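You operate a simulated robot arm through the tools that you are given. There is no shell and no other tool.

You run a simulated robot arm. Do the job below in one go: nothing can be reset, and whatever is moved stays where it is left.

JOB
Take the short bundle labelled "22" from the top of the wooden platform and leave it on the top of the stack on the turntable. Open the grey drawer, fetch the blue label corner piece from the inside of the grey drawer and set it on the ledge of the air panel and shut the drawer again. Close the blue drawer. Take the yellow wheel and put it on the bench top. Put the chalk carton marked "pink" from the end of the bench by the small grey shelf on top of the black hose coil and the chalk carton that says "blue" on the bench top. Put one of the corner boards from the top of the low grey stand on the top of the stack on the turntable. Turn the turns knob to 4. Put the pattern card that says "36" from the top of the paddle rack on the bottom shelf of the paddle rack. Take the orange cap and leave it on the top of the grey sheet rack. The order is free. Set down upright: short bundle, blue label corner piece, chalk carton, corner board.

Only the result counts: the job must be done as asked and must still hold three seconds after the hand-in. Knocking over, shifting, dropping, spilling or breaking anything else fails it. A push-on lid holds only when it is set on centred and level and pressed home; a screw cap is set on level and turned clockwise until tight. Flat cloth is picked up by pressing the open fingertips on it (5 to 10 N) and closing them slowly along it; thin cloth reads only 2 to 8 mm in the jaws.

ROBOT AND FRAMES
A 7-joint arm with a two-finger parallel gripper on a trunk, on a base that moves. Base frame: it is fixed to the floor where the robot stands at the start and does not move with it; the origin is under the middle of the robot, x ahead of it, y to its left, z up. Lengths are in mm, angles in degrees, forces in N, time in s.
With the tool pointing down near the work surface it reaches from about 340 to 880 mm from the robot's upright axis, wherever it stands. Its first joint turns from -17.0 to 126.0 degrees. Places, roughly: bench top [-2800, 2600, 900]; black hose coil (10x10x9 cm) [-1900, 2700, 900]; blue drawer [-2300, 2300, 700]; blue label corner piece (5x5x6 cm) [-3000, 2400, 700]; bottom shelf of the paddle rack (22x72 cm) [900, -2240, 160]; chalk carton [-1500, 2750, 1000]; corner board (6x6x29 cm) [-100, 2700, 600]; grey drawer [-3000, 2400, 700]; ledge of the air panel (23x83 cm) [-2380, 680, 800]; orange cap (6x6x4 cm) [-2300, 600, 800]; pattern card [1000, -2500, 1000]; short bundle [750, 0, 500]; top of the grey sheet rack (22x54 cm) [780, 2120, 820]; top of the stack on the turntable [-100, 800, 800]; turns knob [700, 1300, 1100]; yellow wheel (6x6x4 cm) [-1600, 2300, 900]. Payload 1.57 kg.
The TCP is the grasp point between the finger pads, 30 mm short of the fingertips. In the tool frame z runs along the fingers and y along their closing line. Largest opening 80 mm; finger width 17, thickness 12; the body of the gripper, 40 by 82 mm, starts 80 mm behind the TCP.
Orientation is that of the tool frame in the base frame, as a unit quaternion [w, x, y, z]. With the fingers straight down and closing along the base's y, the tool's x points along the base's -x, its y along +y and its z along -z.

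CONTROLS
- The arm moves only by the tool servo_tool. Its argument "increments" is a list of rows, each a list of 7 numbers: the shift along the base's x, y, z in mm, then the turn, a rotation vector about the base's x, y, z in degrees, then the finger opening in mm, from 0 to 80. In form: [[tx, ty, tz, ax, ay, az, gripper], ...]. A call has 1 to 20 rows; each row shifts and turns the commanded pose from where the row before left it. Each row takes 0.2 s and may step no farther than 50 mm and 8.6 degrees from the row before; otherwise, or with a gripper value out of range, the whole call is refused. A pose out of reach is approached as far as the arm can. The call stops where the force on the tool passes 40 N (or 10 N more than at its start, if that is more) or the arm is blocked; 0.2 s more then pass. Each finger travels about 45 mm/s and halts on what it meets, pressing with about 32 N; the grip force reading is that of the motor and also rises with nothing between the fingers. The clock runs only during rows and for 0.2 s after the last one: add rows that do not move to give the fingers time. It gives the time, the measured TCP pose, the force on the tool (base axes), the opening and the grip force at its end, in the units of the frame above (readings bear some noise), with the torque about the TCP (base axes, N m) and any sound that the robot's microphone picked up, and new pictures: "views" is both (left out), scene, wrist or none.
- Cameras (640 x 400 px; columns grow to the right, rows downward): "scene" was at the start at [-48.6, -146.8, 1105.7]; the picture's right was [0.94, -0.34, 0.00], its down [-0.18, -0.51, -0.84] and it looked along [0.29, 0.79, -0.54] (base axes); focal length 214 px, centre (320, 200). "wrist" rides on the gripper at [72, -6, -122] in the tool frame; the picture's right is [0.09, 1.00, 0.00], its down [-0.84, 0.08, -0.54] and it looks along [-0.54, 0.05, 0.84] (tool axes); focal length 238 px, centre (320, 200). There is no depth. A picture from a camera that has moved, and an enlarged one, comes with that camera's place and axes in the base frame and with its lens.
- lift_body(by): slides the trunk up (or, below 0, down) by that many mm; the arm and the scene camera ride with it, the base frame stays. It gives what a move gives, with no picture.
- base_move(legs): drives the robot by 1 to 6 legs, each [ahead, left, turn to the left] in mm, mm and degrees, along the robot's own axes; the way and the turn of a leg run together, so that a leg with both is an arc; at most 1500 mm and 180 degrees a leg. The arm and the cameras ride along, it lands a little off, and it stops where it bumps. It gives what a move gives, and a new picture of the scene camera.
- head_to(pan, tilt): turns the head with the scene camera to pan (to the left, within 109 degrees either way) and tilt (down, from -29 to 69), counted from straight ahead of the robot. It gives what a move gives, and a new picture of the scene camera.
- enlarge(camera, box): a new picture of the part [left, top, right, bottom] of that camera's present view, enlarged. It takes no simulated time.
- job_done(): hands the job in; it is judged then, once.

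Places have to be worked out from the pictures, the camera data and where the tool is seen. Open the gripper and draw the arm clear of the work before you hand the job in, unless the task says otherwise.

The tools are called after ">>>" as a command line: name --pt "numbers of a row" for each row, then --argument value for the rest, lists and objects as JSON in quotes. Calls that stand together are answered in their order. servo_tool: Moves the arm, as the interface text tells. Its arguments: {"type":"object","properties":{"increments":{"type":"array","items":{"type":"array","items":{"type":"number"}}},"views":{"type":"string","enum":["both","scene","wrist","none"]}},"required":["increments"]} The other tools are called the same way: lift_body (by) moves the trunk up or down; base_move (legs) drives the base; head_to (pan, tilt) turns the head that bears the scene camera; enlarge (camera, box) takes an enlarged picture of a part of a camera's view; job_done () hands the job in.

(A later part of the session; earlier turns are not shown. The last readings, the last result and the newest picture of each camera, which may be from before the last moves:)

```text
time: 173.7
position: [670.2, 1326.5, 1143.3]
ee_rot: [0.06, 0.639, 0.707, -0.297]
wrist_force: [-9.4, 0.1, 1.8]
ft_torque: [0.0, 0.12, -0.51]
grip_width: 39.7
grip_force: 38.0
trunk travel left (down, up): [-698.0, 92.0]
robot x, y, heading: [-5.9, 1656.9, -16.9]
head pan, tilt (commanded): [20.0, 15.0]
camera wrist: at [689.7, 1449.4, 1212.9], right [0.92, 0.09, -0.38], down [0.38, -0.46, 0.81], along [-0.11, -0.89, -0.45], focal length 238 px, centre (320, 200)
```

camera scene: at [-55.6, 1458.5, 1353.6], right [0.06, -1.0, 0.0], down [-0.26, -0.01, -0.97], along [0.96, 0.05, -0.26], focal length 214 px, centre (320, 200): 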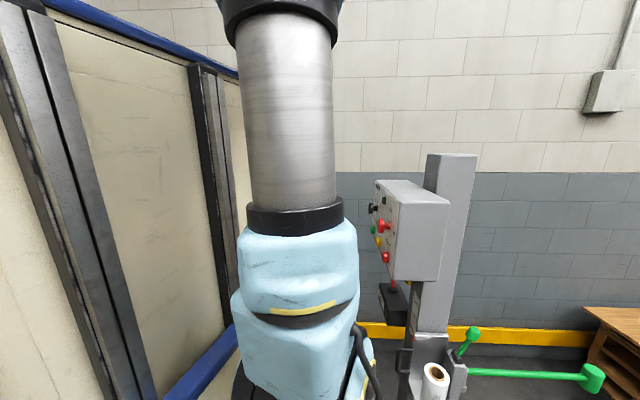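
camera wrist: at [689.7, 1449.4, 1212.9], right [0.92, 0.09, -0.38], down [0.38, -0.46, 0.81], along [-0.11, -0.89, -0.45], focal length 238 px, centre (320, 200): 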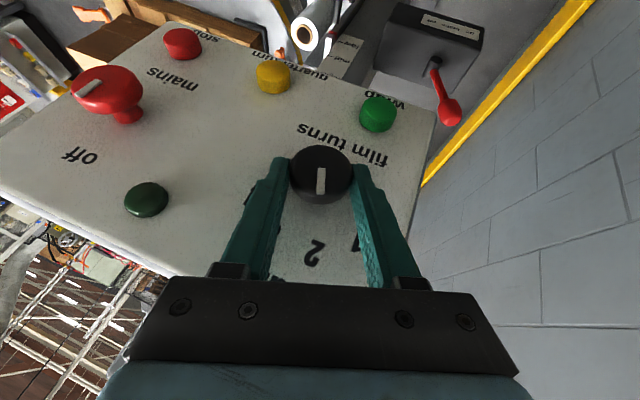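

Gripped at 39.7 mm (knob diameter). I start turning clockwise (negative about y), first 16°, following the knob axis.

>>> servo_tool --pt "-2 0 0 0 0 0 20" --pt "-1.63 0 0.47 0 -8 0 20" --pt "-1.67 0 0.23 0 -8 0 20" --pt "0 0 0 0 0 0 20" --views "wrist"

```text
time: 174.7
position: [666.8, 1326.2, 1144.0]
ee_rot: [0.159, 0.674, 0.691, -0.205]
wrist_force: [0.3, -8.2, 6.9]
ft_torque: [-0.85, -0.02, 0.1]
grip_width: 39.5
grip_force: 44.7
trunk travel left (down, up): [-698.0, 92.0]
robot x, y, heading: [-9.0, 1656.3, -16.8]
head pan, tilt (commanded): [20.0, 15.0]
camera wrist: at [665.9, 1449.7, 1215.6], right [0.99, 0.09, -0.11], down [0.14, -0.45, 0.88], along [0.02, -0.89, -0.46], focal length 238 px, centre (320, 200)
```

wrist: 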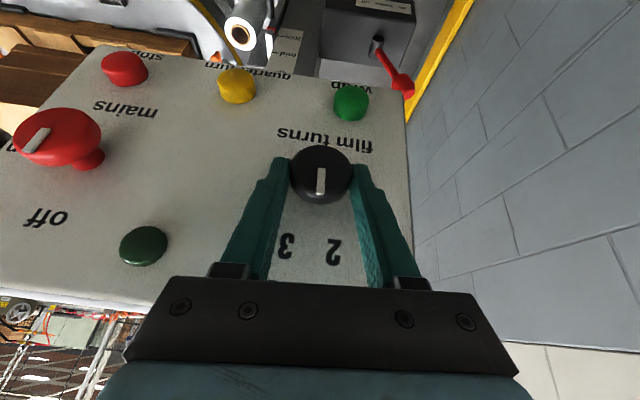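

The knob follows the grip (pointer now between 2 and 3). I continue the stroke.

>>> servo_tool --pt "-1.7 0 0 0 -8 0 20" --pt "-1.67 0 -0.23 0 -8 0 20" --pt "-1.63 0 -0.47 0 -8 0 20" --pt "0 0 0 0 0 0 20" --views "wrist"

```text
time: 175.7
position: [661.5, 1327.4, 1142.8]
ee_rot: [0.299, 0.703, 0.643, -0.06]
wrist_force: [-7.7, -8.2, 4.5]
ft_torque: [-0.25, 0.07, -0.37]
grip_width: 39.6
grip_force: 44.7
trunk travel left (down, up): [-698.0, 92.0]
robot x, y, heading: [-3.6, 1656.2, -16.9]
head pan, tilt (commanded): [20.0, 15.0]
camera wrist: at [631.9, 1449.8, 1207.8], right [0.95, 0.09, 0.3], down [-0.23, -0.46, 0.86], along [0.21, -0.89, -0.41], focal length 238 px, centre (320, 200)
```

wrist: 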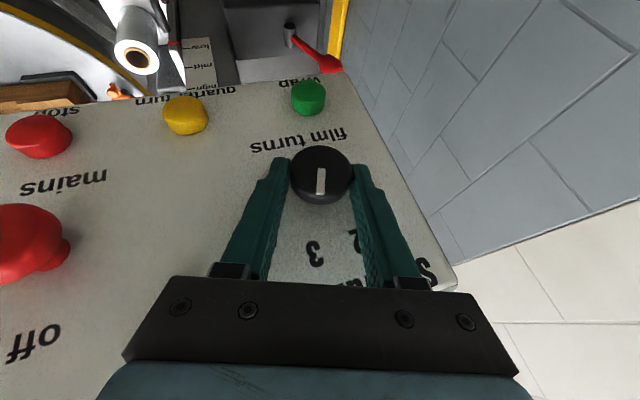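

It now points at 3. The arm has room, so I continue the same stroke toward 4 in steps.

>>> servo_tool --pt "-1.54 0 -0.69 0 -8 0 20" --pt "-1.43 0 -0.89 0 -8 0 20" --pt "0 0 0 0 0 0 20" --views "wrist"

```text
time: 176.5
position: [659.3, 1327.3, 1141.8]
ee_rot: [0.386, 0.704, 0.595, 0.038]
wrist_force: [-18.5, -4.6, 2.3]
ft_torque: [-0.92, 0.23, -0.81]
grip_width: 39.6
grip_force: 44.8
trunk travel left (down, up): [-698.0, 92.0]
robot x, y, heading: [-4.6, 1655.5, -16.7]
head pan, tilt (commanded): [20.0, 15.0]
camera wrist: at [612.4, 1450.2, 1194.7], right [0.83, 0.09, 0.55], down [-0.46, -0.45, 0.77], along [0.31, -0.89, -0.34], focal length 238 px, centre (320, 200)
```

wrist: 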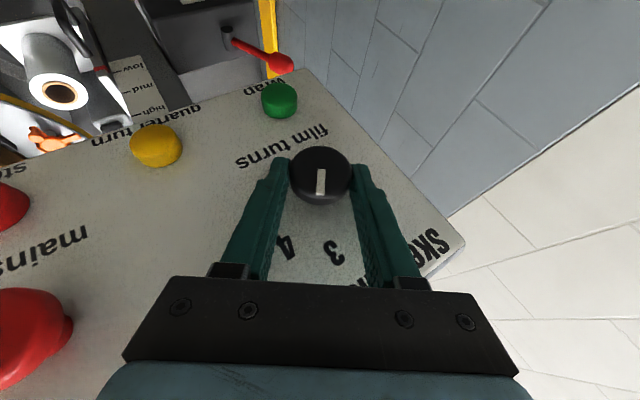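

Force builds slightly in −x, so I shift a little with it and complete the remaining turn toward 4.

>>> servo_tool --pt "-2 0 0 0 0 0 20" --pt "-1.6 0 -1.09 0 -8 0 20" --pt "-1.4 0 -1.26 0 -8 0 20" --pt "0 0 0 0 0 0 20" --views "wrist"

>>> enlarge --camera "wrist" --box '[220, 100, 440, 290]'

```text
time: 177.2
position: [656.7, 1328.4, 1141.4]
ee_rot: [0.417, 0.702, 0.572, 0.08]
wrist_force: [9.5, -5.8, -10.6]
ft_torque: [0.16, 0.01, 0.12]
grip_width: 39.7
grip_force: 44.0
out of reach, approached as far as the arm can: row 2, 3
trunk travel left (down, up): [-698.0, 92.0]
robot x, y, heading: [-2.3, 1654.7, -16.8]
head pan, tilt (commanded): [20.0, 15.0]
stopped in row 3: the force on the tool passed its limit at 43 N (the readings are from after the stop); the commanded pose is now the measured one
camera wrist: at [605.2, 1449.9, 1188.9], right [0.76, 0.08, 0.64], down [-0.54, -0.46, 0.7], along [0.35, -0.88, -0.31], focal length 238 px, centre (320, 200)
```

wrist: 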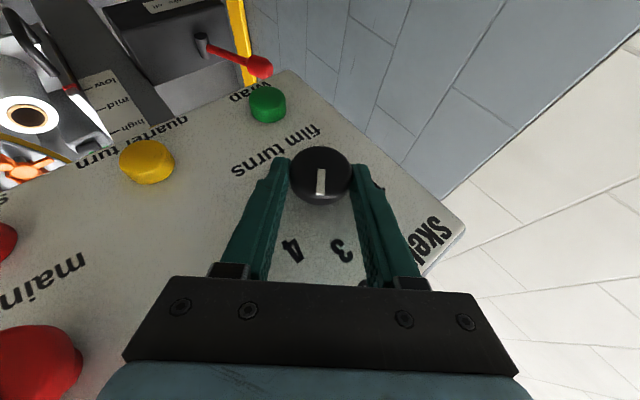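

```text
2.11 times, centred on (330, 195) of wrist
camera zoom: at [605.2, 1449.9, 1188.9], right [0.76, 0.08, 0.64], down [-0.54, -0.46, 0.7], along [0.35, -0.88, -0.31], focal length 502 px, centre (299, 210)
```

zoom: 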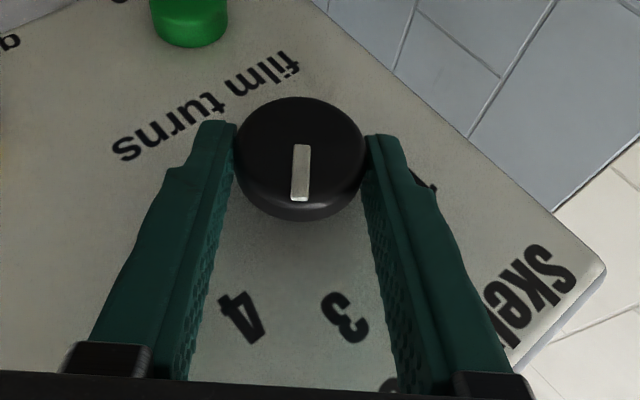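

The wrist limit is reached at about −43° (needs −60°). I release, back off, roll the tool back to −10°, and regrip for the last 17°.

>>> servo_tool --pt "0 0 0 0 0 0 50" --pt "0 0 0 0 0 0 64" --pt "0 0 0 0 0 0 66" --pt "0 15 0 0 0 0 66" --pt "0 20 0 0 0 0 66" --pt "2 0 0.5 0 8.2 0 66" --pt "2 0 0.5 0 8.2 0 66" --pt "2 0 0.5 0 8.2 0 66" --pt "1.2 0 0.4 0 8.2 0 66" --pt "0 0 0 0 0 0 66" --views "wrist"

>>> enlarge --camera "wrist" --box '[220, 60, 440, 250]'

```text
time: 179.4
position: [663.0, 1364.0, 1144.6]
ee_rot: [0.239, 0.696, 0.666, -0.121]
wrist_force: [-0.2, 0.1, -0.1]
ft_torque: [0.01, 0.02, -0.01]
grip_width: 65.9
grip_force: 0.0
trunk travel left (down, up): [-698.0, 92.0]
robot x, y, heading: [-8.7, 1656.8, -16.6]
head pan, tilt (commanded): [20.0, 15.0]
camera wrist: at [645.3, 1486.0, 1213.5], right [0.99, 0.08, 0.13], down [-0.07, -0.46, 0.88], along [0.13, -0.88, -0.45], focal length 238 px, centre (320, 200)
```

wrist: 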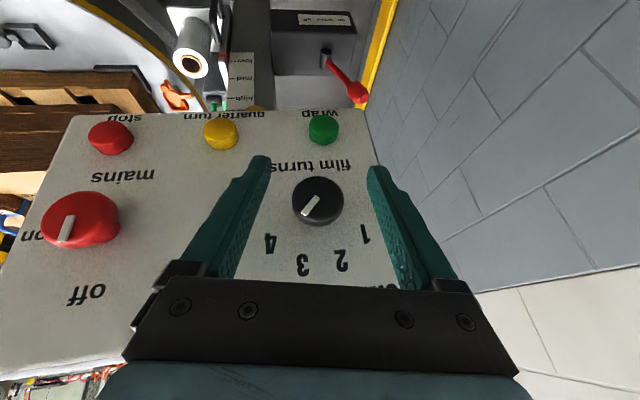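

```text
2.11 times, centred on (330, 155) of wrist
camera zoom: at [645.3, 1486.0, 1213.5], right [0.99, 0.08, 0.13], down [-0.07, -0.46, 0.88], along [0.13, -0.88, -0.45], focal length 502 px, centre (299, 295)
```

zoom: 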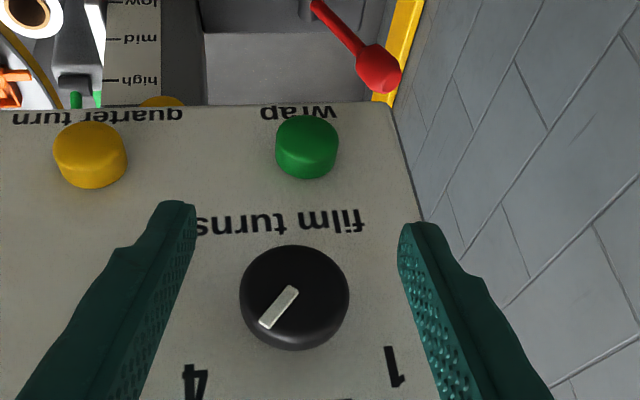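

The pointer is now between 3 and 4 at about −42°. I re-approach and grip it again.

>>> servo_tool --pt "1 -15 -1 0 0 0 66" --pt "0 -12 0 0 0 0 66" --pt "0 -6 0 0 0 0 66" --pt "0 -4 0 0 0 0 66" --pt "0 0 0 0 0 0 54" --pt "0 0 0 0 0 0 42" --pt "0 0 0 0 0 0 20" --pt "0 0 0 0 0 0 20" --views "none"

>>> servo_tool --pt "-1.4 0 -0.4 0 -6 0 20" --pt "-1.3 0 -0.5 0 -6 0 20" --pt "-1.2 0 -0.6 0 -5.6 0 20" --pt "0 0 0 0 0 0 20" --views "wrist"

>>> enlarge --camera "wrist" --box '[220, 100, 440, 290]'

```text
time: 181.2
position: [664.7, 1326.0, 1143.8]
ee_rot: [0.239, 0.696, 0.666, -0.12]
wrist_force: [-1.1, -0.2, -0.2]
ft_torque: [-0.02, 0.02, -0.05]
grip_width: 39.2
grip_force: 29.4
trunk travel left (down, up): [-698.0, 92.0]
robot x, y, heading: [-6.3, 1656.3, -17.0]
head pan, tilt (commanded): [20.0, 15.0]
```

```text
time: 182.2
position: [660.7, 1325.7, 1142.1]
ee_rot: [0.339, 0.706, 0.622, -0.012]
wrist_force: [-0.9, -0.7, 2.1]
ft_torque: [-0.02, 0.52, -0.52]
grip_width: 39.0
grip_force: 44.7
trunk travel left (down, up): [-698.0, 92.0]
robot x, y, heading: [-8.3, 1657.4, -16.7]
head pan, tilt (commanded): [20.0, 15.0]
camera wrist: at [622.5, 1448.5, 1202.6], right [0.9, 0.08, 0.42], down [-0.34, -0.46, 0.82], along [0.26, -0.88, -0.39], focal length 238 px, centre (320, 200)
```

wrist: 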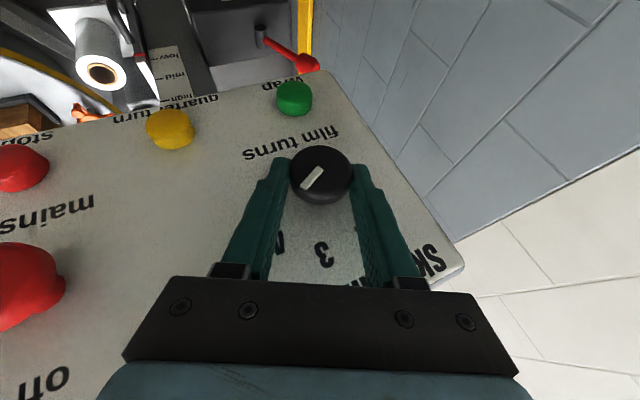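

```text
2.11 times, centred on (330, 195) of wrist
camera zoom: at [622.5, 1448.5, 1202.6], right [0.9, 0.08, 0.42], down [-0.34, -0.46, 0.82], along [0.26, -0.88, -0.39], focal length 502 px, centre (299, 210)
```

zoom: 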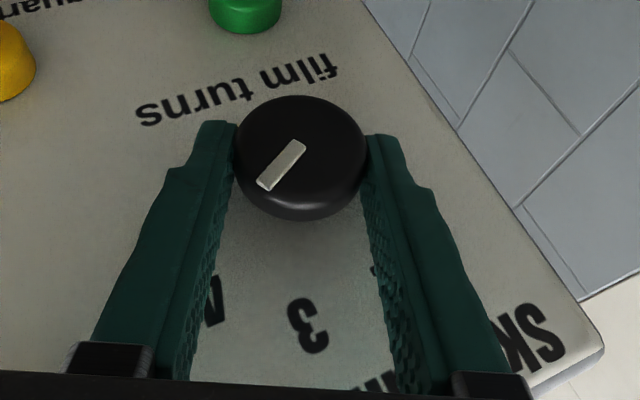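

The pointer computes to about 58.6° against 4's label at ~58–60°. I release, back off and check the setting head-on.

>>> servo_tool --pt "0 0 0 0 0 0 50" --pt "0 0 0 0 0 0 64" --pt "0 0 0 0 0 0 66" --pt "0 15 0 0 0 0 66" --pt "0 20 0 0 0 0 66" --pt "2 10 1 0 7 0 66" --pt "2 10 1 0 7 0 66" --pt "2 15 5 0 7 0 66" --pt "1 15 10 0 7 0 66" --pt "0 0 0 0 0 0 66" --views "wrist"

>>> enlarge --camera "wrist" --box '[240, 80, 420, 250]'

```text
time: 184.4
position: [667.9, 1410.6, 1158.8]
ee_rot: [0.177, 0.682, 0.685, -0.184]
wrist_force: [-0.4, 0.2, 0.2]
ft_torque: [-0.01, 0.01, -0.02]
grip_width: 65.9
grip_force: 0.0
trunk travel left (down, up): [-698.0, 92.0]
robot x, y, heading: [-6.3, 1655.4, -16.8]
head pan, tilt (commanded): [20.0, 15.0]
camera wrist: at [663.3, 1533.3, 1230.6], right [1.0, 0.08, -0.05], down [0.09, -0.46, 0.88], along [0.05, -0.88, -0.47], focal length 238 px, centre (320, 200)
```

wrist: 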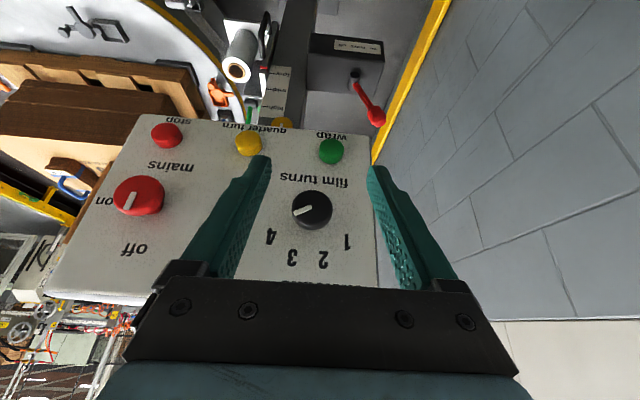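

```text
2.35 times, centred on (330, 165) of wrist
camera zoom: at [663.3, 1533.3, 1230.6], right [1.0, 0.08, -0.05], down [0.09, -0.46, 0.88], along [0.05, -0.88, -0.47], focal length 561 px, centre (296, 282)
```

zoom: 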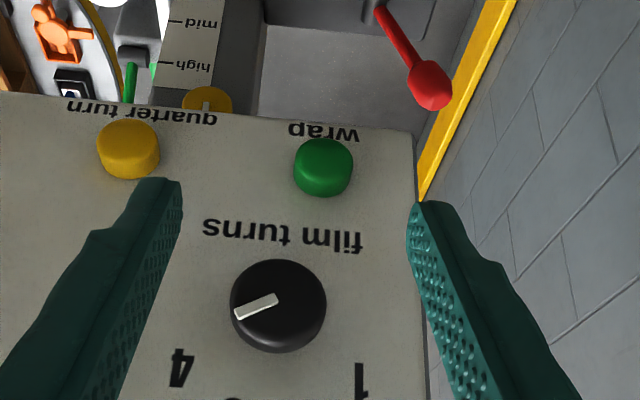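

The knob reads 4 (pointer ≈61°, label ≈60°). I retract and return the tool to its neutral downward pose.

>>> servo_tool --pt "-10 40 15 7.5 0 0 66" --pt "-20 40 15 7.5 0 0 66" --pt "-25 35 15 7.5 0 0 66" --pt "-25 30 15 7.3 0 0 66" --pt "-12 2 0 0 0 8.1 66" --pt "-12 2 0 0 0 8.1 66" --pt "-12 2 0 0 0 8.1 66" --pt "-12 2 0 0 0 8.1 66" --pt "-12 2 0 0 0 8.1 66" --pt "-12 2 0 0 0 8.1 66" --pt "-12 2 0 0 0 8.1 66" --pt "-12 2 0 0 0 8.1 66" --pt "-10 2 0 0 0 8.1 66" --pt "0 0 0 0 0 0 66" --views "none"

```text
time: 187.4
position: [482.3, 1573.6, 1217.6]
ee_rot: [-0.004, 0.146, 0.989, -0.002]
wrist_force: [1.3, -0.8, 0.1]
ft_torque: [-0.05, 0.03, -0.01]
grip_width: 66.1
grip_force: 0.1
trunk travel left (down, up): [-698.0, 92.0]
robot x, y, heading: [-4.6, 1656.6, -16.3]
head pan, tilt (commanded): [20.0, 15.0]
```

Next the bench. I back away from the column and turn left to heading 90.

>>> base_move --legs '[[-650, 0, 0], [0, 0, 106.5]]'

>>> head_to --pan 0 --tilt 25

```text
time: 195.4
position: [-661.8, 2341.6, 1218.1]
ee_rot: [0.0, -0.69, 0.724, -0.002]
wrist_force: [0.8, -0.7, -0.1]
ft_torque: [0.0, 0.0, 0.02]
grip_width: 66.2
grip_force: 0.0
trunk travel left (down, up): [-698.0, 92.0]
robot x, y, heading: [-615.9, 1848.2, 87.5]
head pan, tilt (commanded): [20.0, 15.0]
camera scene: at [-423.0, 1846.1, 1354.2], right [0.95, 0.3, 0.0], down [0.08, -0.25, -0.97], along [-0.29, 0.92, -0.26], focal length 214 px, centre (320, 200)
```

scene: 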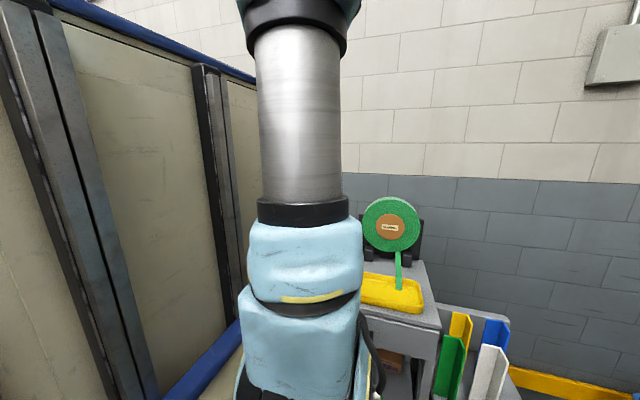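

```text
time: 196.3
position: [-662.0, 2342.2, 1218.1]
ee_rot: [0.0, -0.69, 0.723, -0.005]
wrist_force: [-0.4, -0.3, 0.1]
ft_torque: [0.0, 0.0, -0.02]
grip_width: 66.0
grip_force: 0.0
trunk travel left (down, up): [-698.0, 92.0]
robot x, y, heading: [-625.7, 1845.1, 87.2]
head pan, tilt (commanded): [0.0, 25.0]
camera scene: at [-391.2, 1848.8, 1338.1], right [1.0, -0.05, 0.0], down [-0.02, -0.42, -0.91], along [0.04, 0.91, -0.42], focal length 214 px, centre (320, 200)
```

scene: 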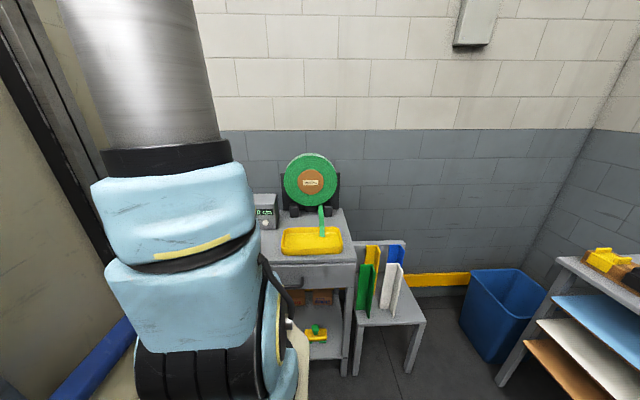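

Boards on the stand are fine. I back off slightly and drive left along the bench front to view it.

>>> base_move --legs '[[-150, 0, 2.5], [0, 800, 0]]'

>>> enlarge --camera "scene" --box '[250, 80, 570, 280]'

```text
time: 201.4
position: [-1470.1, 2197.7, 1219.3]
ee_rot: [-0.001, -0.704, 0.71, -0.003]
wrist_force: [0.3, 0.3, -0.2]
ft_torque: [-0.03, 0.0, 0.0]
grip_width: 66.2
grip_force: 0.1
trunk travel left (down, up): [-698.0, 92.0]
robot x, y, heading: [-1409.7, 1704.3, 89.5]
head pan, tilt (commanded): [0.0, 25.0]
camera scene: at [-1179.3, 1715.4, 1338.0], right [1.0, -0.01, 0.0], down [0.0, -0.42, -0.91], along [0.01, 0.91, -0.42], focal length 214 px, centre (320, 200)
```

scene: 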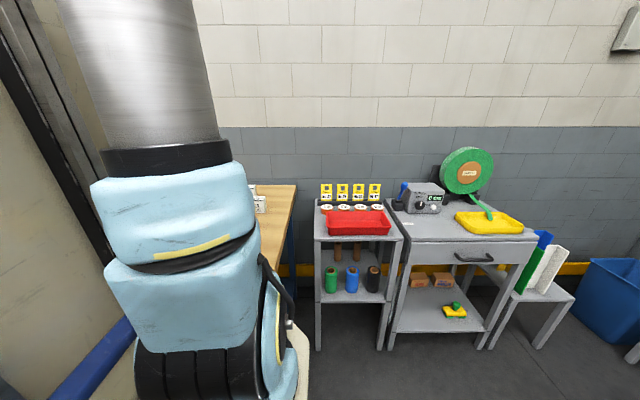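

```text
2.00 times, centred on (410, 180) of scene
camera zoom: at [-1179.3, 1715.4, 1338.0], right [1.0, -0.01, 0.0], down [0.0, -0.42, -0.91], along [0.01, 0.91, -0.42], focal length 429 px, centre (140, 240)
```

zoom: 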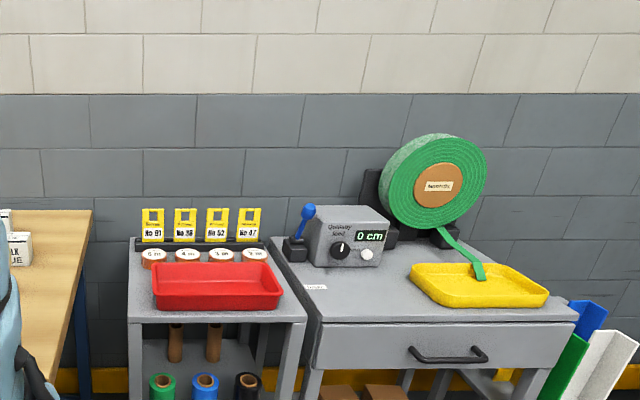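

The bench's right end is near x≈−1285 with front edge y≈2208. I move further left to see the bench top.

>>> base_move --legs '[[0, 600, 0.5]]'

>>> head_to --pan -15 --tilt 35

```text
time: 204.8
position: [-2073.3, 2199.7, 1220.2]
ee_rot: [0.001, -0.706, 0.708, -0.002]
wrist_force: [0.1, 0.1, -0.7]
ft_torque: [0.01, 0.0, 0.0]
grip_width: 66.0
grip_force: 0.1
trunk travel left (down, up): [-698.0, 92.0]
robot x, y, heading: [-2011.8, 1711.4, 89.9]
head pan, tilt (commanded): [0.0, 25.0]
camera scene: at [-1780.2, 1719.3, 1338.1], right [1.0, 0.0, 0.0], down [0.0, -0.42, -0.91], along [0.0, 0.91, -0.42], focal length 214 px, centre (320, 200)
```

scene: 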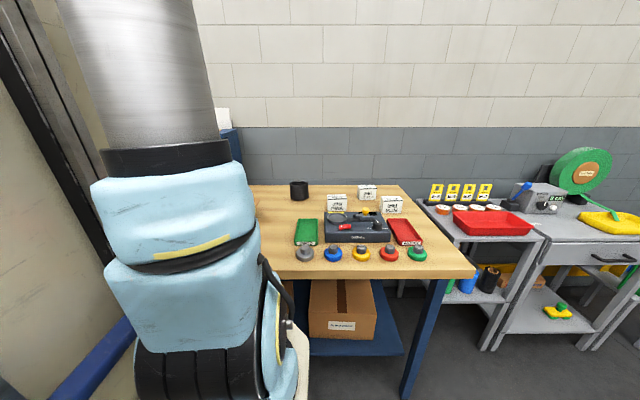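

```text
time: 205.6
position: [-2073.2, 2201.4, 1220.0]
ee_rot: [0.0, -0.707, 0.708, -0.002]
wrist_force: [0.8, 0.3, 0.5]
ft_torque: [0.02, 0.0, -0.06]
grip_width: 65.8
grip_force: 0.1
trunk travel left (down, up): [-698.0, 92.0]
robot x, y, heading: [-2011.6, 1705.3, 89.9]
head pan, tilt (commanded): [-15.0, 35.0]
camera scene: at [-1757.6, 1712.1, 1322.3], right [0.97, -0.26, 0.0], down [-0.15, -0.55, -0.82], along [0.21, 0.79, -0.57], focal length 214 px, centre (320, 200)
```

scene: 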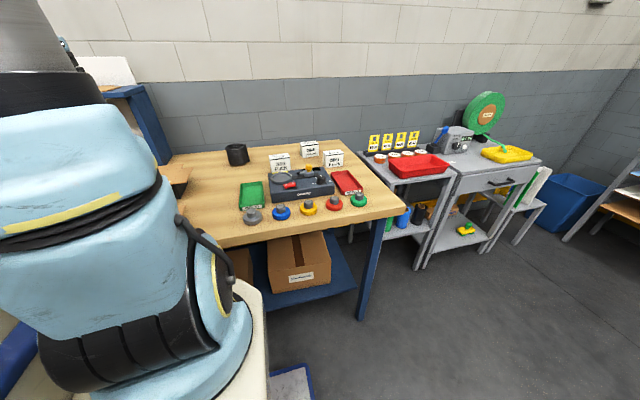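

>>> enlarge --camera "scene" --box '[200, 120, 400, 250]'

```text
3.08 times, centred on (300, 185) of scene
camera zoom: at [-1757.6, 1712.1, 1322.3], right [0.97, -0.26, 0.0], down [-0.15, -0.55, -0.82], along [0.21, 0.79, -0.57], focal length 660 px, centre (382, 246)
```

zoom: 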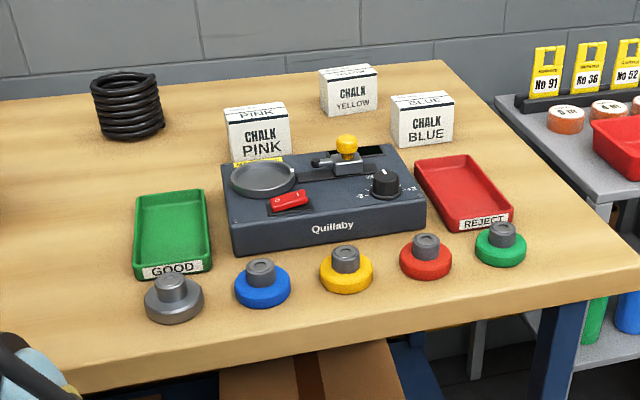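

I can see everything here: pink/yellow/blue chalk cartons, coil, coloured wheels. I check with the wrist camera what lies to the left (including the blue drawer) before moving on.

>>> servo_tool --pt "0 0 0 0 0 0 66" --views "wrist"

```text
time: 206.0
position: [-2072.9, 2199.8, 1220.1]
ee_rot: [0.001, -0.705, 0.709, -0.002]
wrist_force: [-0.5, 0.8, 0.5]
ft_torque: [0.01, -0.01, -0.01]
grip_width: 66.0
grip_force: 0.0
trunk travel left (down, up): [-698.0, 92.0]
robot x, y, heading: [-2008.5, 1707.6, 89.7]
head pan, tilt (commanded): [-15.0, 35.0]
camera wrist: at [-2065.8, 2128.7, 1342.6], right [-1.0, -0.09, 0.0], down [-0.08, 0.84, 0.54], along [-0.04, 0.54, -0.84], focal length 238 px, centre (320, 200)
```

wrist: 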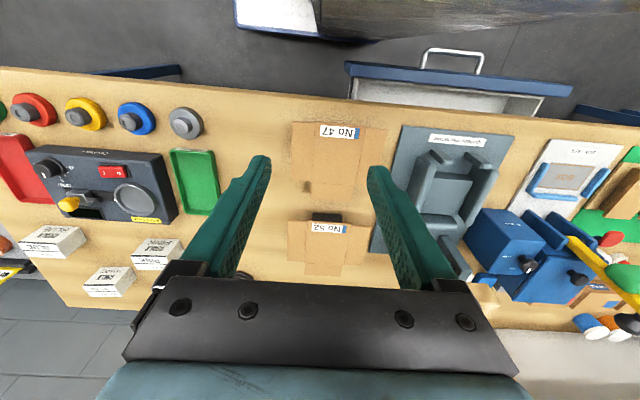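

The blue drawer is open, its front at about y≈2150 (x −2115..−2620), close to my front bumper. I back away, turn slightly left, and prepare to push it shut.

>>> base_move --legs '[[-230, 0, 0], [0, 0, 15]]'

>>> head_to --pan 10 --tilt 35

>>> servo_tool --pt "0 0 0 0 0 0 30" --pt "0 0 0 0 0 0 0" --views "wrist"

```text
time: 207.8
position: [-2071.5, 1979.2, 1219.3]
ee_rot: [0.001, -0.705, 0.71, -0.003]
wrist_force: [0.4, -0.1, -0.9]
ft_torque: [0.04, 0.0, -0.01]
grip_width: 66.0
grip_force: 0.1
trunk travel left (down, up): [-698.0, 92.0]
robot x, y, heading: [-2012.5, 1483.3, 89.5]
head pan, tilt (commanded): [-15.0, 35.0]
stopped in leg 1: the robot was blocked; the commanded pose is now the measured one
camera scene: at [-1757.0, 1489.9, 1322.2], right [0.96, -0.26, 0.0], down [-0.15, -0.55, -0.82], along [0.22, 0.79, -0.57], focal length 214 px, centre (320, 200)
```

scene: 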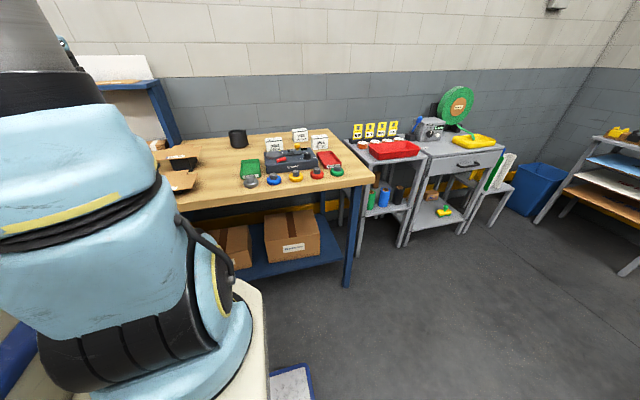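

```text
time: 208.7
position: [-2070.8, 1980.4, 1218.8]
ee_rot: [0.0, -0.705, 0.71, -0.002]
wrist_force: [0.6, -1.0, -0.2]
ft_torque: [0.01, 0.0, 0.0]
grip_width: 66.0
grip_force: 0.1
trunk travel left (down, up): [-698.0, 92.0]
robot x, y, heading: [-2013.1, 1486.2, 89.5]
head pan, tilt (commanded): [10.0, 35.0]
camera scene: at [-1794.8, 1491.9, 1322.3], right [0.99, 0.17, 0.0], down [0.1, -0.57, -0.82], along [-0.14, 0.81, -0.57], focal length 214 px, centre (320, 200)
```

scene: 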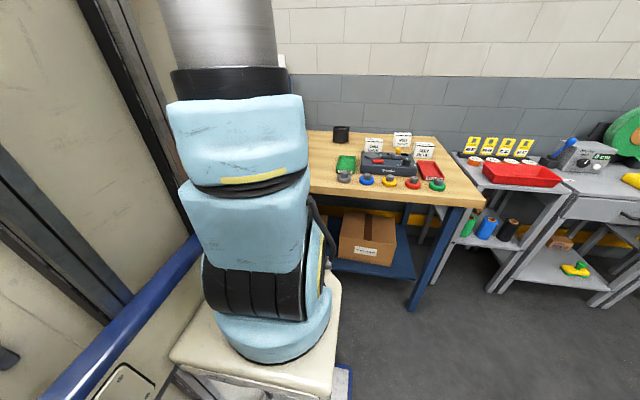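

```text
time: 209.3
position: [-2070.7, 1979.4, 1220.0]
ee_rot: [0.001, -0.705, 0.71, -0.002]
wrist_force: [0.4, 0.1, 0.2]
ft_torque: [-0.02, 0.01, 0.01]
grip_width: 15.8
grip_force: 0.2
trunk travel left (down, up): [-698.0, 92.0]
robot x, y, heading: [-2015.4, 1487.4, 89.5]
head pan, tilt (commanded): [10.0, 35.0]
camera wrist: at [-2063.8, 1907.6, 1342.9], right [-1.0, -0.09, 0.0], down [-0.07, 0.84, 0.54], along [-0.04, 0.54, -0.84], focal length 238 px, centre (320, 200)
```

wrist: 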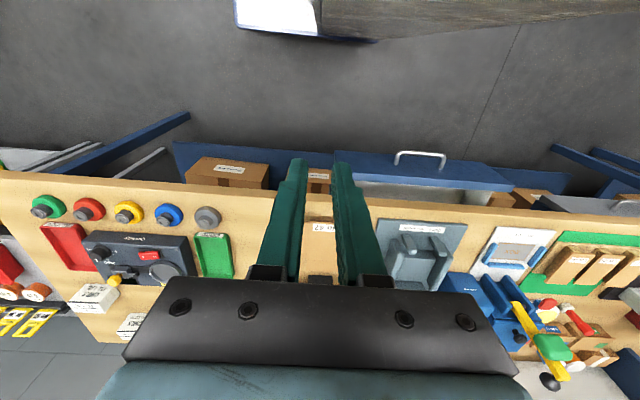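

The base bumped something behind at y≈1118 (likely the air panel's frame). I move forward off it, then turn only slightly left.

>>> base_move --legs '[[50, -20, 0], [0, 0, 14]]'

>>> head_to --pan 109 --tilt 20

>>> head_to --pan -109 --tilt 20

```text
time: 211.1
position: [-2170.2, 2000.0, 1219.3]
ee_rot: [0.0, 0.788, -0.616, 0.003]
wrist_force: [0.1, -0.4, -1.0]
ft_torque: [-0.02, 0.03, 0.01]
grip_width: 0.0
grip_force: 21.3
trunk travel left (down, up): [-698.0, 92.0]
robot x, y, heading: [-1988.8, 1536.9, 104.0]
head pan, tilt (commanded): [10.0, 35.0]
camera scene: at [-1782.8, 1594.5, 1322.3], right [0.91, 0.41, 0.0], down [0.23, -0.52, -0.82], along [-0.33, 0.75, -0.57], focal length 214 px, centre (320, 200)
```

scene: 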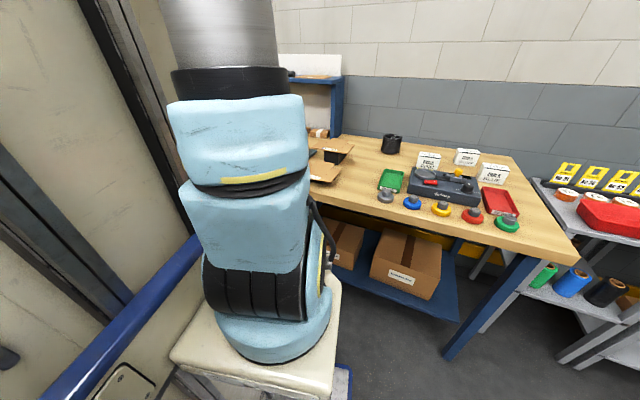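

```text
time: 212.8
position: [-2170.6, 1998.1, 1220.6]
ee_rot: [0.0, 0.788, -0.616, 0.003]
wrist_force: [0.0, 0.5, 0.5]
ft_torque: [0.0, 0.01, -0.01]
grip_width: 0.0
grip_force: 21.3
trunk travel left (down, up): [-698.0, 92.0]
robot x, y, heading: [-1989.0, 1533.7, 103.9]
head pan, tilt (commanded): [108.9, 20.0]
camera scene: at [-1825.4, 1463.6, 1346.2], right [-0.54, 0.84, 0.0], down [0.29, 0.18, -0.94], along [-0.79, -0.51, -0.34], focal length 214 px, centre (320, 200)
```

scene: 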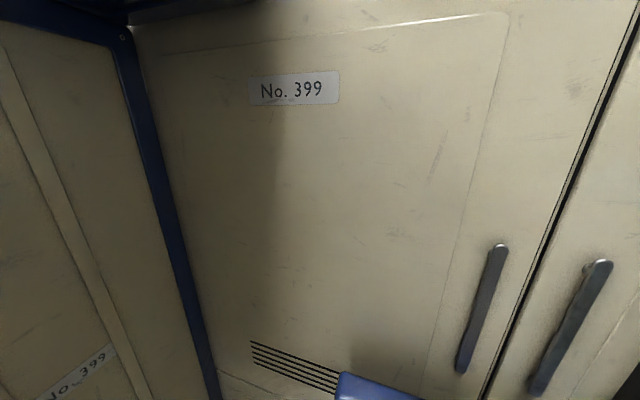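

```text
time: 216.0
position: [-2170.8, 1999.0, 1220.2]
ee_rot: [-0.001, 0.787, -0.616, 0.003]
wrist_force: [0.9, 0.7, 0.7]
ft_torque: [0.01, 0.01, 0.0]
grip_width: 0.2
grip_force: 21.5
trunk travel left (down, up): [-698.0, 92.0]
robot x, y, heading: [-1989.4, 1536.1, 103.8]
head pan, tilt (commanded): [-108.9, 20.0]
camera scene: at [-1654.3, 1506.1, 1346.2], right [-0.09, -1.0, 0.0], down [-0.34, 0.03, -0.94], along [0.94, -0.08, -0.34], focal length 214 px, centre (320, 200)
```

scene: 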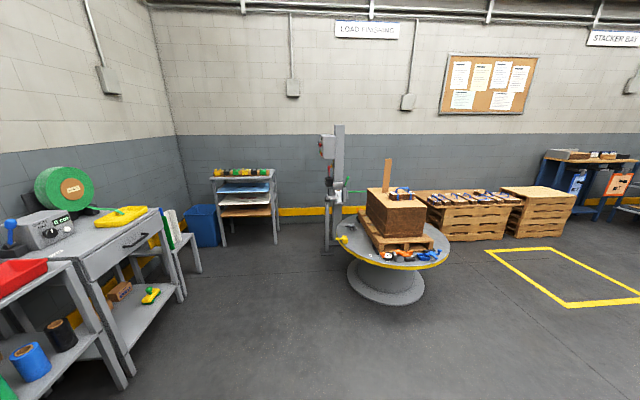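

The stack and everything on that side look fine. I lower the trunk for work at drawer height and take a wrist view of the drawer.

>>> lift_body --by -250

>>> servo_tool --pt "0 0 0 0 0 0 0" --views "wrist"

```text
time: 218.6
position: [-2165.0, 2003.5, 968.7]
ee_rot: [0.001, 0.784, -0.62, 0.002]
wrist_force: [-0.6, 0.3, 0.4]
ft_torque: [-0.03, 0.02, -0.01]
grip_width: 0.1
grip_force: 21.3
trunk travel left (down, up): [-448.0, 342.0]
robot x, y, heading: [-1992.6, 1535.8, 104.0]
head pan, tilt (commanded): [-108.9, 20.0]
```

```text
time: 218.9
position: [-2163.9, 2003.4, 968.9]
ee_rot: [0.001, 0.784, -0.621, 0.002]
wrist_force: [-0.8, 0.1, 0.5]
ft_torque: [-0.01, -0.01, 0.01]
grip_width: 0.0
grip_force: 21.6
trunk travel left (down, up): [-448.0, 342.0]
robot x, y, heading: [-1993.1, 1535.6, 104.0]
head pan, tilt (commanded): [-108.9, 20.0]
camera wrist: at [-2140.7, 1935.1, 1092.1], right [-0.95, -0.32, 0.0], down [-0.27, 0.8, 0.54], along [-0.17, 0.51, -0.84], focal length 238 px, centre (320, 200)
```

wrist: 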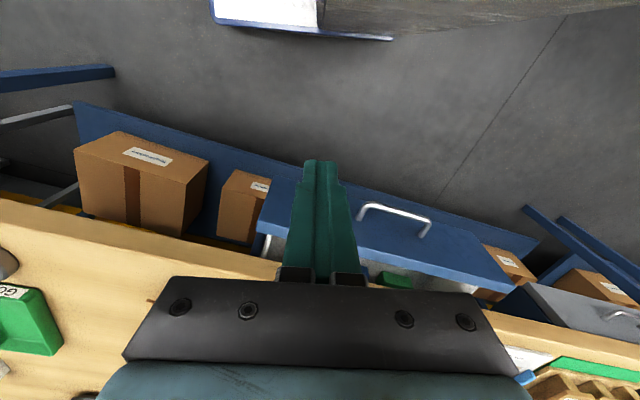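

The handle is at about (−2340, 2122, 753) with the drawer face ~35 mm behind it, top at z≈837. I tilt the closed fingers 45° forward and bring the tips just in front of the face above the handle.

>>> servo_tool --pt "-28 10 -20 7.3 1.8 0 0" --pt "-28 15 -25 7.3 1.8 0 0" --pt "-28 18 -25 7.3 1.8 0 0" --pt "-28 18 -25 7.3 1.8 0 0" --pt "-28 18 -25 7.3 1.8 0 0" --pt "-28 18 -25 7.3 1.8 0 0" --pt "0 0 0 0 0 0 0" --views "wrist"

```text
time: 220.8
position: [-2320.4, 2118.3, 814.0]
ee_rot: [-0.242, 0.717, -0.587, -0.289]
wrist_force: [0.0, -1.0, -0.2]
ft_torque: [-0.05, 0.01, 0.01]
grip_width: 0.0
grip_force: 21.2
trunk travel left (down, up): [-448.0, 342.0]
robot x, y, heading: [-1990.1, 1535.5, 104.1]
head pan, tilt (commanded): [-108.9, 20.0]
stopped in row 7: the arm was blocked; the commanded pose is now the measured one
camera wrist: at [-2286.0, 1985.4, 852.2], right [-0.96, -0.26, -0.07], down [-0.13, 0.2, 0.97], along [-0.24, 0.94, -0.23], focal length 238 px, centre (320, 200)
```

wrist: 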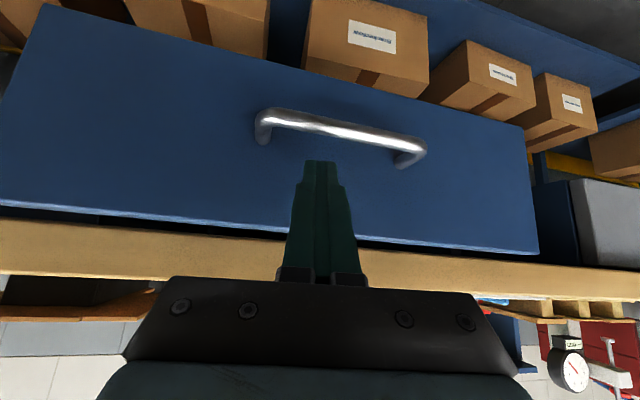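

The fingertips are right in front of the drawer face above the handle. I push gently along +y.

>>> servo_tool --pt "3 8 0 0 0 0 0" --pt "3 8 0 0 0 0 0" --pt "2 8 0 0 0 0 0" --pt "0 0 0 0 0 0 0" --views "wrist"

```text
time: 221.8
position: [-2319.6, 2132.8, 818.7]
ee_rot: [-0.241, 0.721, -0.58, -0.293]
wrist_force: [0.3, -0.5, -0.2]
ft_torque: [0.0, 0.02, 0.0]
grip_width: 0.0
grip_force: 21.4
trunk travel left (down, up): [-448.0, 342.0]
robot x, y, heading: [-1991.8, 1538.4, 103.9]
head pan, tilt (commanded): [-108.9, 20.0]
camera wrist: at [-2283.8, 2000.8, 856.5], right [-0.96, -0.27, -0.07], down [-0.13, 0.19, 0.97], along [-0.25, 0.94, -0.22], focal length 238 px, centre (320, 200)
```

wrist: 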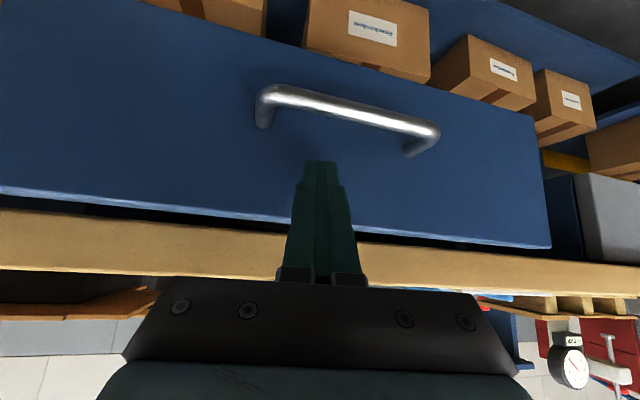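

No contact yet; tip at y≈2153. I keep pushing in small steps.

>>> servo_tool --pt "0 8 0 0 0 0 0" --pt "0 8 0 0 0 0 0" --pt "0 8 0 0 0 0 0" --pt "0 0 0 0 0 0 0" --views "wrist"

>>> servo_tool --pt "0 8 0 0 0 0 0" --pt "0 8 0 0 0 0 0" --pt "0 8 0 0 0 0 0" --pt "0 0 0 0 0 0 0" --views "wrist"

```text
time: 222.8
position: [-2319.9, 2155.2, 820.0]
ee_rot: [-0.242, 0.721, -0.579, -0.293]
wrist_force: [-0.8, -0.1, -0.5]
ft_torque: [-0.03, 0.04, 0.02]
grip_width: 0.0
grip_force: 21.3
trunk travel left (down, up): [-448.0, 342.0]
robot x, y, heading: [-1993.8, 1537.6, 104.0]
head pan, tilt (commanded): [-108.9, 20.0]
camera wrist: at [-2284.6, 2023.0, 856.6], right [-0.96, -0.27, -0.07], down [-0.13, 0.19, 0.97], along [-0.25, 0.94, -0.22], focal length 238 px, centre (320, 200)
```

wrist: 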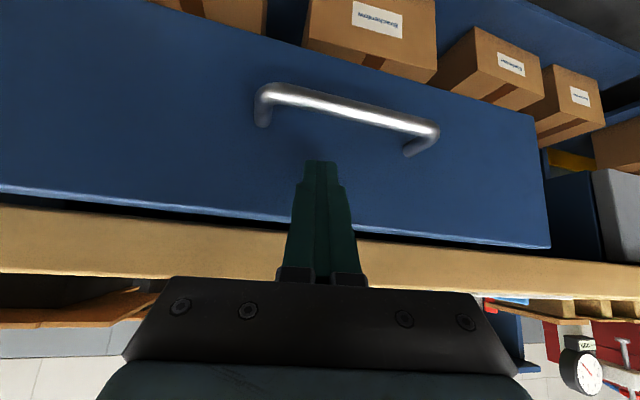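

```text
time: 223.8
position: [-2321.3, 2180.1, 819.7]
ee_rot: [-0.243, 0.72, -0.58, -0.293]
wrist_force: [0.1, 0.2, -0.2]
ft_torque: [-0.01, -0.01, -0.01]
grip_width: 0.0
grip_force: 21.2
trunk travel left (down, up): [-448.0, 342.0]
robot x, y, heading: [-1991.5, 1534.9, 104.0]
head pan, tilt (commanded): [-108.9, 20.0]
camera wrist: at [-2284.9, 2047.1, 857.4], right [-0.96, -0.27, -0.08], down [-0.13, 0.19, 0.97], along [-0.25, 0.94, -0.22], focal length 238 px, centre (320, 200)
```

wrist: 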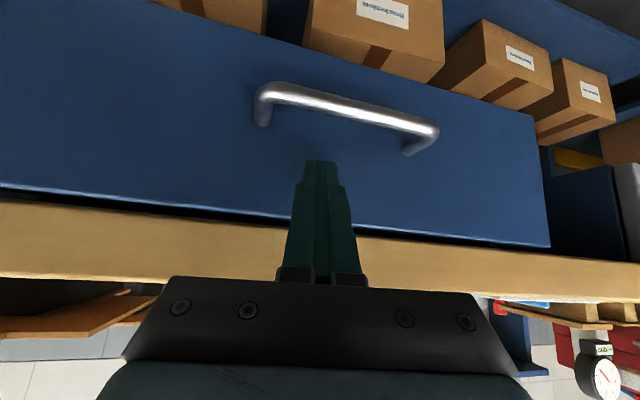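

The drawer is moving with the fingers (very light). I keep pushing until it meets resistance.

>>> servo_tool --pt "0 8 0 0 0 0 0" --pt "0 8 0 0 0 0 0" --pt "0 8 0 0 0 0 0" --pt "0 0 0 0 0 0 0" --views "wrist"

>>> servo_tool --pt "0 8 0 0 0 0 0" --pt "0 8 0 0 0 0 0" --pt "0 8 0 0 0 0 0" --pt "0 0 0 0 0 0 0" --views "wrist"

```text
time: 224.8
position: [-2320.4, 2203.9, 821.0]
ee_rot: [-0.242, 0.721, -0.579, -0.293]
wrist_force: [0.6, 0.9, -0.1]
ft_torque: [0.02, -0.02, -0.03]
grip_width: 0.0
grip_force: 22.1
trunk travel left (down, up): [-448.0, 342.0]
robot x, y, heading: [-1991.2, 1535.2, 104.0]
head pan, tilt (commanded): [-108.9, 20.0]
camera wrist: at [-2284.7, 2071.4, 857.2], right [-0.96, -0.27, -0.08], down [-0.13, 0.19, 0.97], along [-0.25, 0.94, -0.22], focal length 238 px, centre (320, 200)
```

wrist: 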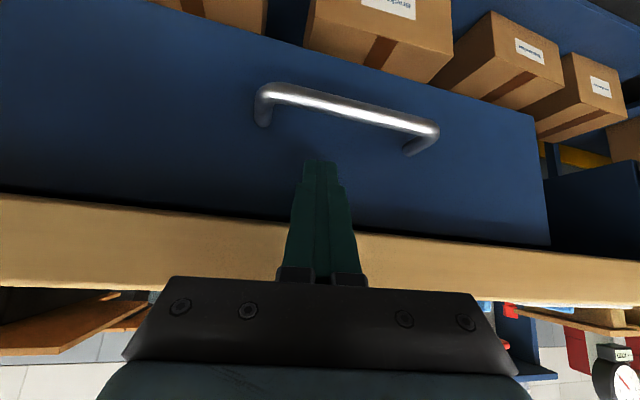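

```text
time: 225.3
position: [-2321.4, 2208.5, 820.3]
ee_rot: [-0.241, 0.722, -0.58, -0.291]
wrist_force: [9.8, -15.7, 10.9]
ft_torque: [0.05, -0.21, -0.32]
grip_width: 0.1
grip_force: 20.9
trunk travel left (down, up): [-448.0, 342.0]
robot x, y, heading: [-1991.5, 1535.7, 103.9]
head pan, tilt (commanded): [-108.9, 20.0]
stopped in row 2: the force on the tool passed its limit at 50 N (the readings are from after the stop); the commanded pose is now the measured one
camera wrist: at [-2285.2, 2076.2, 857.9], right [-0.96, -0.28, -0.07], down [-0.13, 0.19, 0.97], along [-0.25, 0.94, -0.22], focal length 238 px, centre (320, 200)
```

wrist: 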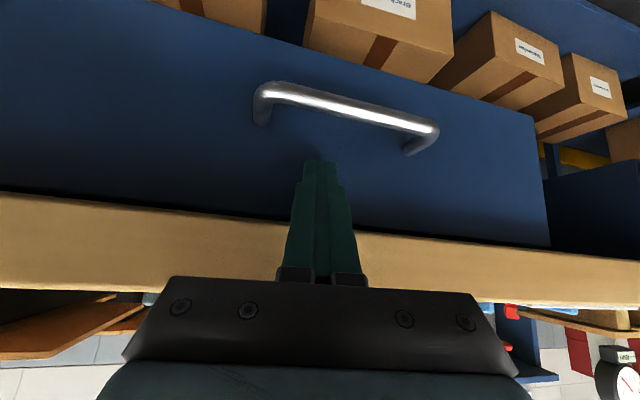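

The drawer hit its stop (50 N) with its face at y≈2229. I retreat and check that it is fully shut.

>>> servo_tool --pt "0 -25 0 0 0 0 0" --pt "5 -40 5 0 0 0 0" --pt "10 -40 10 -7 -1.8 0 0" --pt "15 -40 15 -7 -1.8 0 0" --pt "15 -30 20 -7 -1.8 0 0" --pt "15 -10 25 -7 -1.8 0 0" --pt "15 0 25 -7 -1.8 0 0" --pt "15 0 25 -7 -1.8 0 0" --pt "0 0 0 0 0 0 0" --views "wrist"

```text
time: 227.3
position: [-2229.8, 2031.6, 942.4]
ee_rot: [-0.016, 0.782, -0.622, 0.005]
wrist_force: [0.5, -0.1, -0.2]
ft_torque: [-0.03, -0.03, 0.01]
grip_width: 0.0
grip_force: 21.2
trunk travel left (down, up): [-448.0, 342.0]
robot x, y, heading: [-1989.5, 1535.3, 104.0]
head pan, tilt (commanded): [-108.9, 20.0]
camera wrist: at [-2210.3, 1959.8, 1065.9], right [-0.95, -0.31, -0.03], down [-0.28, 0.79, 0.55], along [-0.15, 0.53, -0.83], focal length 238 px, centre (320, 200)
```

wrist: 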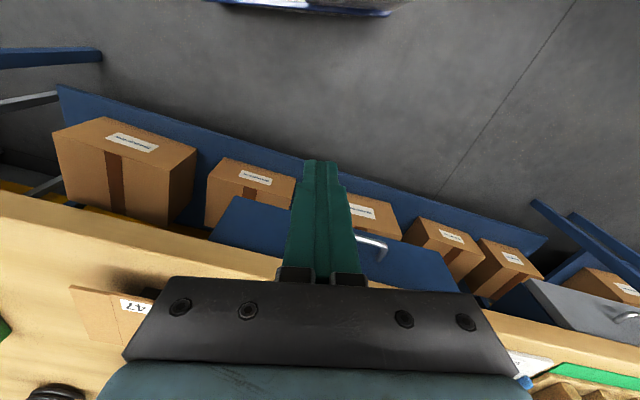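

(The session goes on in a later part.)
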